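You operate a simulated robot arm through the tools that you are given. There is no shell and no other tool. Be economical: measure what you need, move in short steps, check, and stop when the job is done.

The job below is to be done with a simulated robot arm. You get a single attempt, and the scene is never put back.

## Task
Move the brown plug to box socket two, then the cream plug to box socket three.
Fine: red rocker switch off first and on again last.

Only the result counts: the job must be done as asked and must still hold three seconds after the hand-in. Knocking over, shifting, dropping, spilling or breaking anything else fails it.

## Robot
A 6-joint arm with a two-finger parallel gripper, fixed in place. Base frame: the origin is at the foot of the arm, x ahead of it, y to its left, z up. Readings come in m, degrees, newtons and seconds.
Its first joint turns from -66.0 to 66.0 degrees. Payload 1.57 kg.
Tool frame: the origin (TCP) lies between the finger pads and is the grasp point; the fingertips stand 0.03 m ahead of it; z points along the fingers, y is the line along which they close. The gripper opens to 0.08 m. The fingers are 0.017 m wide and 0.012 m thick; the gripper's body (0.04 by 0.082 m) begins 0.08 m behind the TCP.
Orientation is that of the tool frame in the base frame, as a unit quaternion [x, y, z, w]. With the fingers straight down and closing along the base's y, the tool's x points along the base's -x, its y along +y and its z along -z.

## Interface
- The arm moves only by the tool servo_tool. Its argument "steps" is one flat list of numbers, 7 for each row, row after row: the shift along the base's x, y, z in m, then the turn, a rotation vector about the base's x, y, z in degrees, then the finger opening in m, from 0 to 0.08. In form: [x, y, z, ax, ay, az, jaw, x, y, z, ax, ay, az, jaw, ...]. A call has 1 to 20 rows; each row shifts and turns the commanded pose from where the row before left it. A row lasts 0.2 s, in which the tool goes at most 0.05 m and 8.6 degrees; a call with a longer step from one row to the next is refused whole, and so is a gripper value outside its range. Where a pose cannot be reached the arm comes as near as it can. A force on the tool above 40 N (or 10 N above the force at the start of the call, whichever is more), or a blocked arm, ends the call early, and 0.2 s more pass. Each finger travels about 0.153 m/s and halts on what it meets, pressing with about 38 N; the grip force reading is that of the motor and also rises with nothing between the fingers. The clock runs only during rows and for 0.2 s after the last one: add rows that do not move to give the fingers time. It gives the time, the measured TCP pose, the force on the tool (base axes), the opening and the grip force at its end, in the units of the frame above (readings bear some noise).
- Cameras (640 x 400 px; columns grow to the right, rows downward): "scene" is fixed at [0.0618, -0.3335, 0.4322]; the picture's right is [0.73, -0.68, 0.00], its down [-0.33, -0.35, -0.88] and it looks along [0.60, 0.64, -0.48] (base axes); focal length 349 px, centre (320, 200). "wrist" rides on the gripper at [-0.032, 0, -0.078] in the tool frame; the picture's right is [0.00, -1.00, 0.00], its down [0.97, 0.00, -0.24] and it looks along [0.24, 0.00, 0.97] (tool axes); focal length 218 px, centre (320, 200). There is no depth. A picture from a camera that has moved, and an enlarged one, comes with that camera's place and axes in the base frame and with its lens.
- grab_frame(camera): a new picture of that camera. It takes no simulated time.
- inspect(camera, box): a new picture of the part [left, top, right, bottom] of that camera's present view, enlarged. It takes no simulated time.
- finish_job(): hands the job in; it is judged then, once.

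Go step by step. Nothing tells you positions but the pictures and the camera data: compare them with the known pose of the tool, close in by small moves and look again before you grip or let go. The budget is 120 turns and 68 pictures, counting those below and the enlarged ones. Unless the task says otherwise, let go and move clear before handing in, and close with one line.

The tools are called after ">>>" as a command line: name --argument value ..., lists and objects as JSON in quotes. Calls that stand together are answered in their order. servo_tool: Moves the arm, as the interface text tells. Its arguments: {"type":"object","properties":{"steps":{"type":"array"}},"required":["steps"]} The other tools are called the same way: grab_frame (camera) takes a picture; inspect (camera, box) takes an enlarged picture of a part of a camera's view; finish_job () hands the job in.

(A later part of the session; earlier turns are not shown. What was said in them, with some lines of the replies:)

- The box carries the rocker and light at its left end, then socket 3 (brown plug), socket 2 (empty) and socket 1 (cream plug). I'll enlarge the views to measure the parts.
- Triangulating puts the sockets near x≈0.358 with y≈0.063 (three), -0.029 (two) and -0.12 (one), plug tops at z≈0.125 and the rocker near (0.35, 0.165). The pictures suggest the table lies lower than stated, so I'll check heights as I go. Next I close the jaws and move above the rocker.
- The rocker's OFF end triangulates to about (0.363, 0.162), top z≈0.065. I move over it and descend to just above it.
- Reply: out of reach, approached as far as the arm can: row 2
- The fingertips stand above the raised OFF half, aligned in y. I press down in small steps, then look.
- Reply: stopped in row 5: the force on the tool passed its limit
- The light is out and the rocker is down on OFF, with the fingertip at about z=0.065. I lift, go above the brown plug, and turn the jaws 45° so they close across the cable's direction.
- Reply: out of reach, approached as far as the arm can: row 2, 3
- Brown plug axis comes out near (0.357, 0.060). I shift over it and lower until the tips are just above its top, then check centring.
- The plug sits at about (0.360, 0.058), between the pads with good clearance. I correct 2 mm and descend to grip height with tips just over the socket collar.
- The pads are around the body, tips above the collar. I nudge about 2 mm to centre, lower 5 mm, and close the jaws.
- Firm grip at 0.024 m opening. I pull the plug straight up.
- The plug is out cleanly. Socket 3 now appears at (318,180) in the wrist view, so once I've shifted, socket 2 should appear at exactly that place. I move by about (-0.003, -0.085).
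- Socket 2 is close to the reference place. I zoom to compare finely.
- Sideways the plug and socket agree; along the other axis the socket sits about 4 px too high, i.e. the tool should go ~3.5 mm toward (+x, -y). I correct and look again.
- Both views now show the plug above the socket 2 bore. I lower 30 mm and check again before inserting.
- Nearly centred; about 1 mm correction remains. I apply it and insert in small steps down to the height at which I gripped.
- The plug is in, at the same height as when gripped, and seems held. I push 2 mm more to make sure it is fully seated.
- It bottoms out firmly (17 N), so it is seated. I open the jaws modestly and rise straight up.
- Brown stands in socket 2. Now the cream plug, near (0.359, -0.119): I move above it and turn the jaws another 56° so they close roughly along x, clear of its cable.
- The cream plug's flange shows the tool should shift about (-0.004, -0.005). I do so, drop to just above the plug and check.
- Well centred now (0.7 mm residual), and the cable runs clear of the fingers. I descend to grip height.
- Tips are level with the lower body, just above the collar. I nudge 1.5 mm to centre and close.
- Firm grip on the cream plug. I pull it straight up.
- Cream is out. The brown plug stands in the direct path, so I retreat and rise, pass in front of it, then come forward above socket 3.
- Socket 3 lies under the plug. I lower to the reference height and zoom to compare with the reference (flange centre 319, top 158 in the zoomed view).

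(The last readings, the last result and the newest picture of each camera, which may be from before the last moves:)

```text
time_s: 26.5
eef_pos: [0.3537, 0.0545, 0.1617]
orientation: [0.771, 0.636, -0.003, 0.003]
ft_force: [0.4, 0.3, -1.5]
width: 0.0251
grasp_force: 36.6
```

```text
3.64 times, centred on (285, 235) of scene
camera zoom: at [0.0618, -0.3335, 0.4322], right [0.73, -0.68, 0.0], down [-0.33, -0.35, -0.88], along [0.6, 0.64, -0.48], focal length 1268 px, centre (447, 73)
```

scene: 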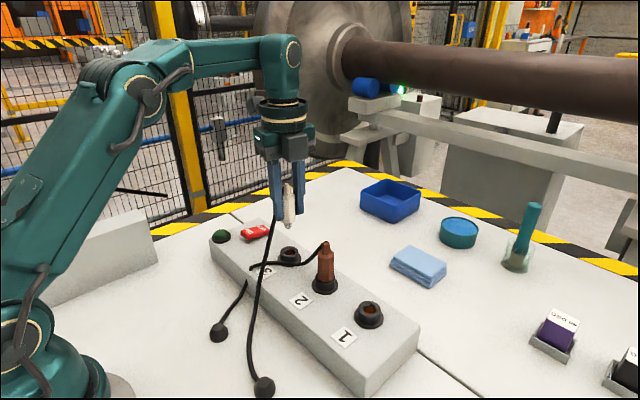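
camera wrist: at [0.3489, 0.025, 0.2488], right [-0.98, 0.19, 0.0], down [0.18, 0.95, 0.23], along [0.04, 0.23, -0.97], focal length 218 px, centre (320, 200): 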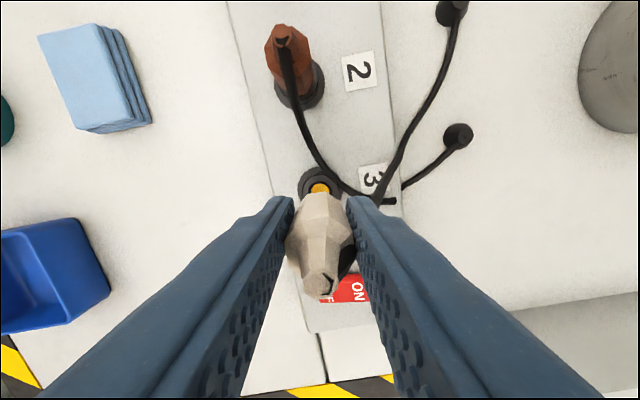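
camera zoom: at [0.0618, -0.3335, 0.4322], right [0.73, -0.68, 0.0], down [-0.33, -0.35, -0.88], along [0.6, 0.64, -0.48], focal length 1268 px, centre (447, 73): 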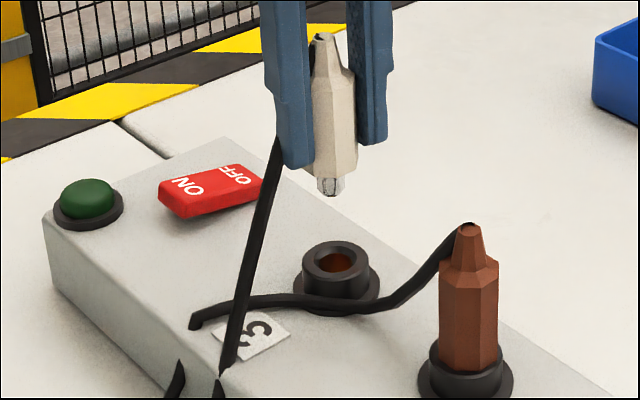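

Alignment is within 1 mm; the brown cable lies low on the flange, below where the tips will go. I correct and lower 30 mm, then check.

>>> servo_tool --steps '[0.0003, -0.0007, -0.015, 0, 0, 0, 0.01, 0, 0, -0.015, 0, 0, 0, 0.01, 0, 0, 0, 0, 0, 0, 0.01]'

>>> inspect --camera "wrist" --box '[270, 140, 370, 210]'

>>> inspect --camera "scene" --box '[220, 180, 350, 290]'

```text
time_s: 27.3
eef_pos: [0.355, 0.0544, 0.13]
orientation: [0.771, 0.636, -0.003, 0.003]
ft_force: [0.4, -0.2, -0.2]
width: 0.0249
grasp_force: 36.4
```

```text
5.71 times, centred on (320, 175) of wrist
camera zoom: at [0.3498, 0.0253, 0.2082], right [-0.98, 0.19, 0.0], down [0.18, 0.95, 0.23], along [0.04, 0.23, -0.97], focal length 1247 px, centre (320, 343)
```

zoom: 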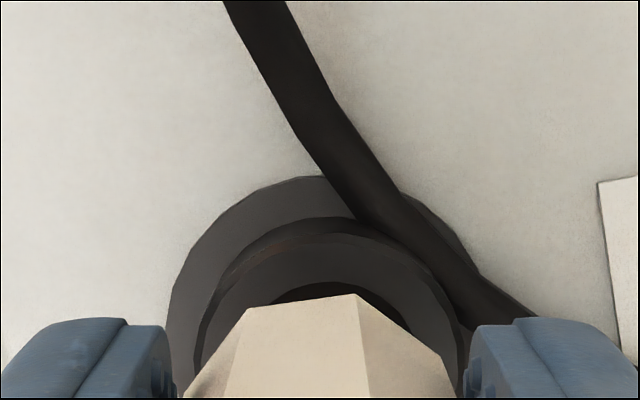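

```text
3.64 times, centred on (285, 235) of scene
camera zoom: at [0.0618, -0.3335, 0.4322], right [0.73, -0.68, 0.0], down [-0.33, -0.35, -0.88], along [0.6, 0.64, -0.48], focal length 1268 px, centre (447, 73)
```

zoom: 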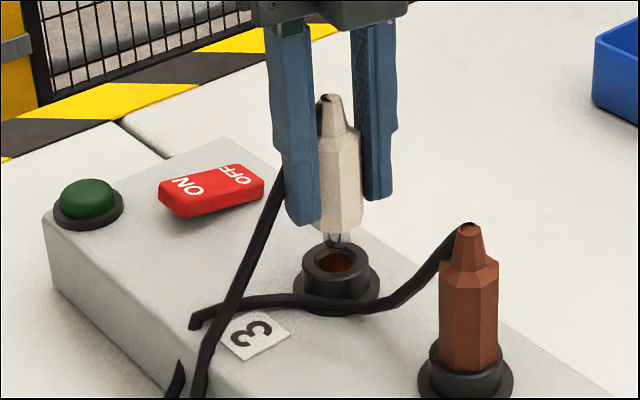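

About 1 mm of drift in x shows on both views. I correct it and insert in small steps, watching the force.

>>> servo_tool --steps '[-0.0012, 0.0005, -0.004, 0, 0, 0, 0.01, 0, 0, -0.004, 0, 0, 0, 0.01, 0, 0, -0.004, 0, 0, 0, 0.01, 0, 0, -0.004, 0, 0, 0, 0.01, 0, 0, -0.004, 0, 0, 0, 0.01, 0, 0, -0.004, 0, 0, 0, 0.01, 0, 0, 0, 0, 0, 0, 0.01]'

>>> inspect --camera "scene" --box '[220, 180, 350, 290]'

>>> grab_frame --camera "wrist"

```text
time_s: 28.9
eef_pos: [0.3524, 0.0565, 0.1065]
orientation: [0.771, 0.637, -0.003, 0.003]
ft_force: [-0.3, -0.8, 1.5]
width: 0.0249
grasp_force: 36.7
```

```text
3.64 times, centred on (285, 235) of scene
camera zoom: at [0.0618, -0.3335, 0.4322], right [0.73, -0.68, 0.0], down [-0.33, -0.35, -0.88], along [0.6, 0.64, -0.48], focal length 1268 px, centre (447, 73)
```

zoom: 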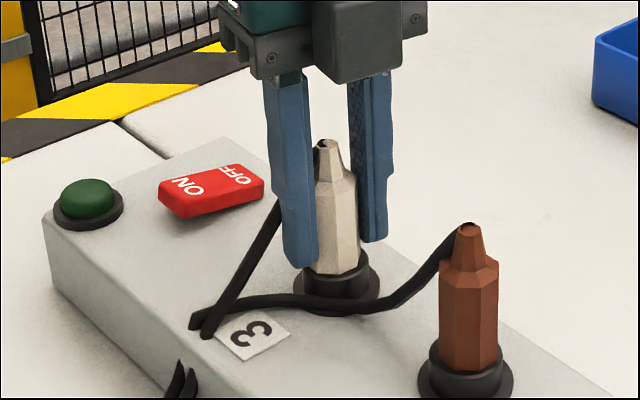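

```text
19 pictures are left
camera wrist: at [0.3485, 0.0274, 0.1842], right [-0.98, 0.19, 0.0], down [0.18, 0.95, 0.23], along [0.04, 0.23, -0.97], focal length 218 px, centre (320, 200)
```

wrist: 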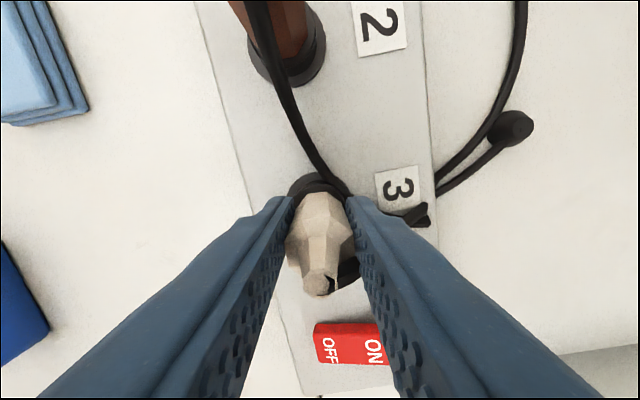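

It slid in with hardly any force. I push the last couple of millimetres to feel the seat.

>>> servo_tool --steps '[0, 0, -0.001, 0, 0, 0, 0.01, 0, 0, -0.001, 0, 0, 0, 0.01, 0, 0, 0, 0, 0, 0, 0.01]'

```text
time_s: 29.9
eef_pos: [0.3523, 0.0564, 0.1066]
orientation: [0.771, 0.636, -0.003, 0.003]
ft_force: [-1.3, -0.3, 3.3]
width: 0.0248
grasp_force: 36.0
stopped in row 3: the force on the tool passed its limit (the readings are from after the stop); the commanded pose is now the measured one
```

It met a firm stop. I zoom to confirm it is fully home before letting go.

>>> inspect --camera "scene" --box '[275, 205, 365, 295]'

```text
4.44 times, centred on (320, 250) of scene
camera zoom: at [0.0618, -0.3335, 0.4322], right [0.73, -0.68, 0.0], down [-0.33, -0.35, -0.88], along [0.6, 0.64, -0.48], focal length 1550 px, centre (320, -22)
```

zoom: 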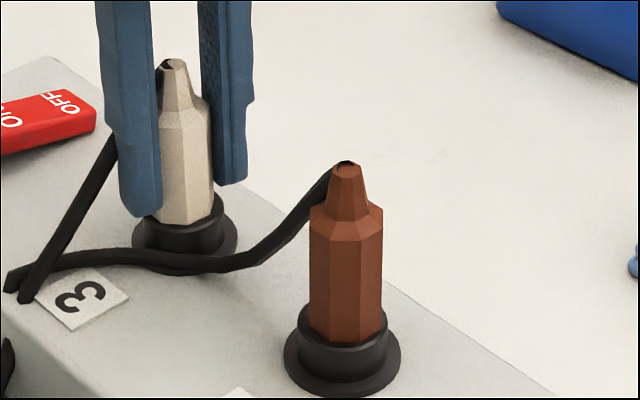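

Its proportions match the brown plug's, so it is seated. I open only slightly because the cable runs beside the finger, then rise straight up.

>>> servo_tool --steps '[0, 0, 0, 0, 0, 0, 0.028, 0, 0, 0, 0, 0, 0, 0.036, 0, 0, 0, 0, 0, 0, 0.036, 0, 0, 0.01, 0, 0, 0, 0.036, 0, 0, 0.015, 0, 0, 0, 0.036, 0, 0, 0.02, 0, 0, 0, 0.036, 0, 0, 0.02, 0, 0, 0, 0.036, 0, 0, 0, 0, 0, 0, 0.036]'

>>> grab_frame --camera "scene"

>>> grab_frame --camera "wrist"

```text
time_s: 31.7
eef_pos: [0.3548, 0.057, 0.1719]
orientation: [0.771, 0.636, -0.003, 0.003]
ft_force: [-0.5, 0.4, 0.1]
width: 0.0357
grasp_force: 0.0
```

```text
17 pictures are left
```

scene: 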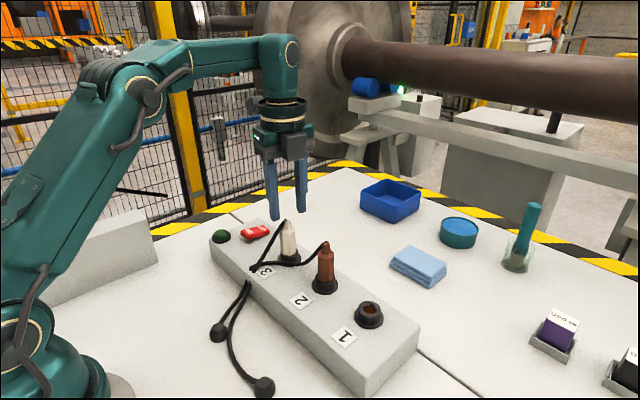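

```text
16 pictures are left
camera wrist: at [0.3494, 0.0277, 0.2489], right [-0.98, 0.19, 0.0], down [0.18, 0.96, 0.23], along [0.05, 0.23, -0.97], focal length 218 px, centre (320, 200)
```

wrist: 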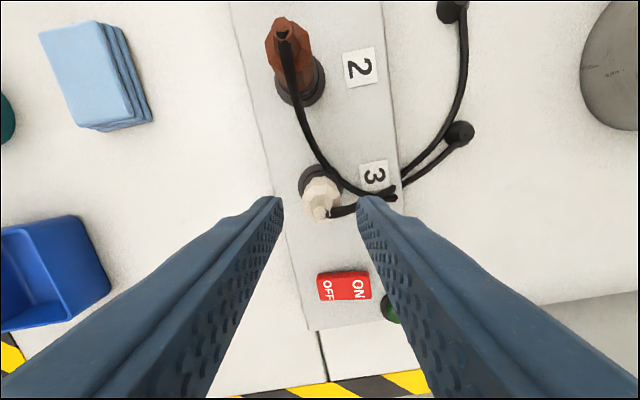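

Both plugs stand where asked. I check the seating close up, and move with closed jaws above the rocker's ON end at about (0.337, 0.161).

>>> servo_tool --steps '[0, 0, 0.012, 0, 0, 0, 0.02, -0.006, 0.035, 0, 0, 0, 0, 0.0, -0.006, 0.035, 0, 0, 0, 0, 0.0, -0.006, 0.034, 0, 0, 0, 0, 0.0, 0, 0, -0.03, 0, 0, 0, 0, 0, 0, -0.03, 0, 0, 0, 0, 0, 0, 0, 0, 0, 0, 0]'

>>> inspect --camera "scene" --box '[200, 190, 360, 300]'

>>> inspect --camera "wrist" --box '[220, 130, 420, 270]'

```text
time_s: 33.3
eef_pos: [0.3378, 0.1583, 0.1236]
orientation: [0.77, 0.638, -0.004, 0.003]
ft_force: [-0.3, 0.7, -0.4]
width: 0.0
grasp_force: 21.3
```

```text
3.64 times, centred on (280, 245) of scene
camera zoom: at [0.0618, -0.3335, 0.4322], right [0.73, -0.68, 0.0], down [-0.33, -0.35, -0.88], along [0.6, 0.64, -0.48], focal length 1268 px, centre (466, 36)
```

zoom: 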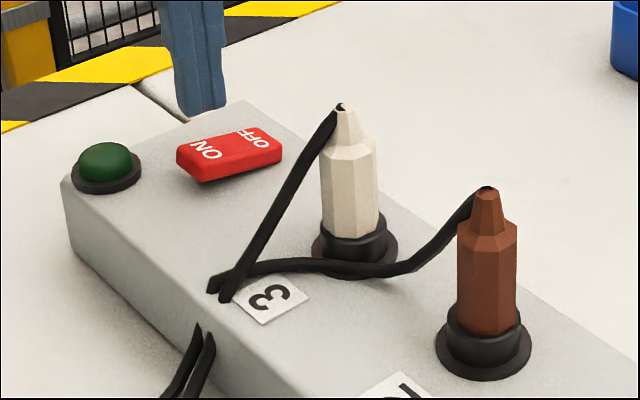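

```text
2.86 times, centred on (320, 200) of wrist
camera zoom: at [0.332, 0.1298, 0.2019], right [-0.98, 0.19, 0.0], down [0.18, 0.96, 0.23], along [0.05, 0.23, -0.97], focal length 624 px, centre (320, 200)
```

zoom: 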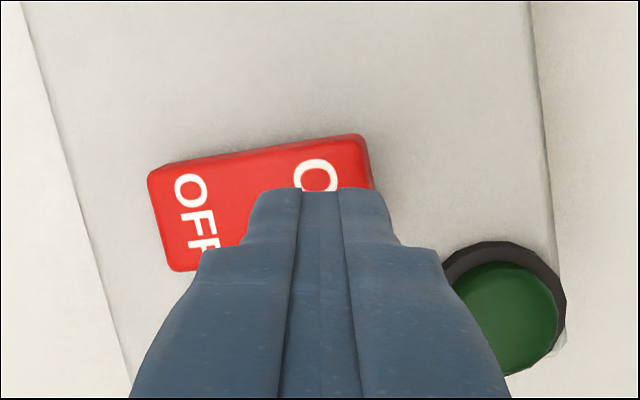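

Both plugs look upright and fully seated, and the fingertips are over the raised ON half. I press down in small steps.

>>> servo_tool --steps '[0, 0, -0.01, 0, 0, 0, 0.0, 0, 0, -0.008, 0, 0, 0, 0.0, 0, 0, -0.004, 0, 0, 0, 0, 0, 0, -0.003, 0, 0, 0, 0, 0, 0, -0.003, 0, 0, 0, 0]'

>>> inspect --camera "scene" --box '[190, 180, 310, 280]'

```text
time_s: 34.5
eef_pos: [0.3364, 0.1589, 0.0951]
orientation: [0.771, 0.637, -0.003, 0.004]
ft_force: [-4.9, -0.8, 11.5]
width: 0.0
grasp_force: 21.3
```

```text
4.00 times, centred on (250, 230) of scene
camera zoom: at [0.0617, -0.3335, 0.4322], right [0.73, -0.68, 0.0], down [-0.33, -0.35, -0.88], along [0.6, 0.64, -0.48], focal length 1394 px, centre (600, 80)
```

zoom: 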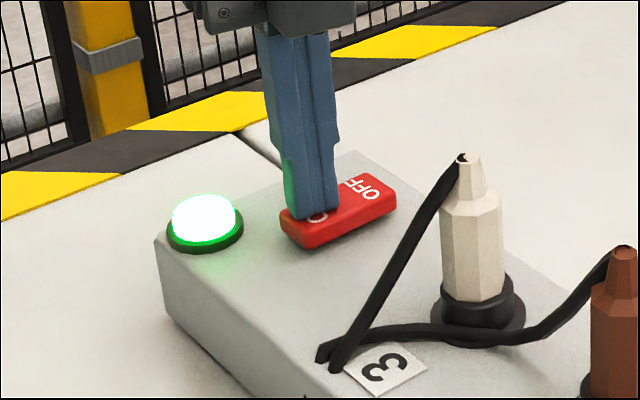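

The light is on again. I rise clear and check the final state.

>>> servo_tool --steps '[0, 0, 0.02, 0, 0, 0, 0.0, 0, 0, 0.03, 0, 0, 0, 0.0, -0.01, 0, 0.04, 0, 0, 0, 0.0, -0.02, 0, 0.03, 0, 0, 0, 0.0, 0, 0, 0, 0, 0, 0, 0]'

>>> grab_frame --camera "scene"

>>> inspect --camera "scene" --box '[200, 200, 400, 350]'

```text
time_s: 35.7
eef_pos: [0.3019, 0.1626, 0.2164]
orientation: [0.771, 0.637, -0.003, 0.003]
ft_force: [-0.6, -0.1, 0.7]
width: 0.0
grasp_force: 21.8
```

```text
12 pictures are left
```

scene: 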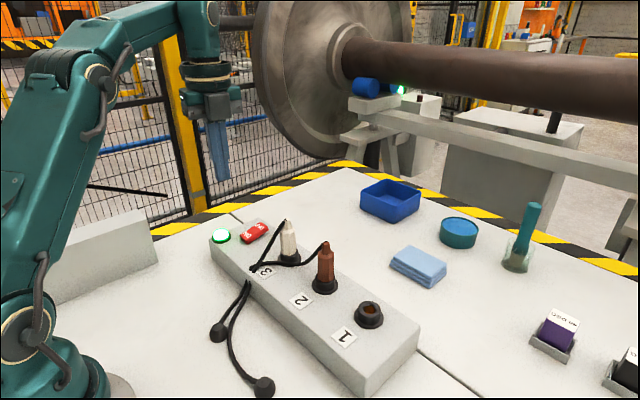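

```text
2.67 times, centred on (300, 275) of scene
camera zoom: at [0.0618, -0.3335, 0.4322], right [0.73, -0.68, 0.0], down [-0.33, -0.35, -0.88], along [0.6, 0.64, -0.48], focal length 930 px, centre (373, 0)
```

zoom: 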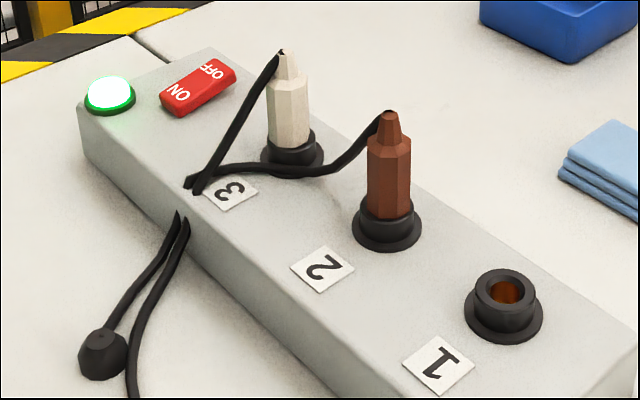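

Brown is in socket two, cream in socket three, the rocker is ON with its light lit, and nothing else was disturbed. I hand in.

>>> finish_job

```text
The job is handed in.
```

The brown plug is in socket two and the cream plug is in socket three; the red rocker was switched off before the moves and is back on, with its light lit.
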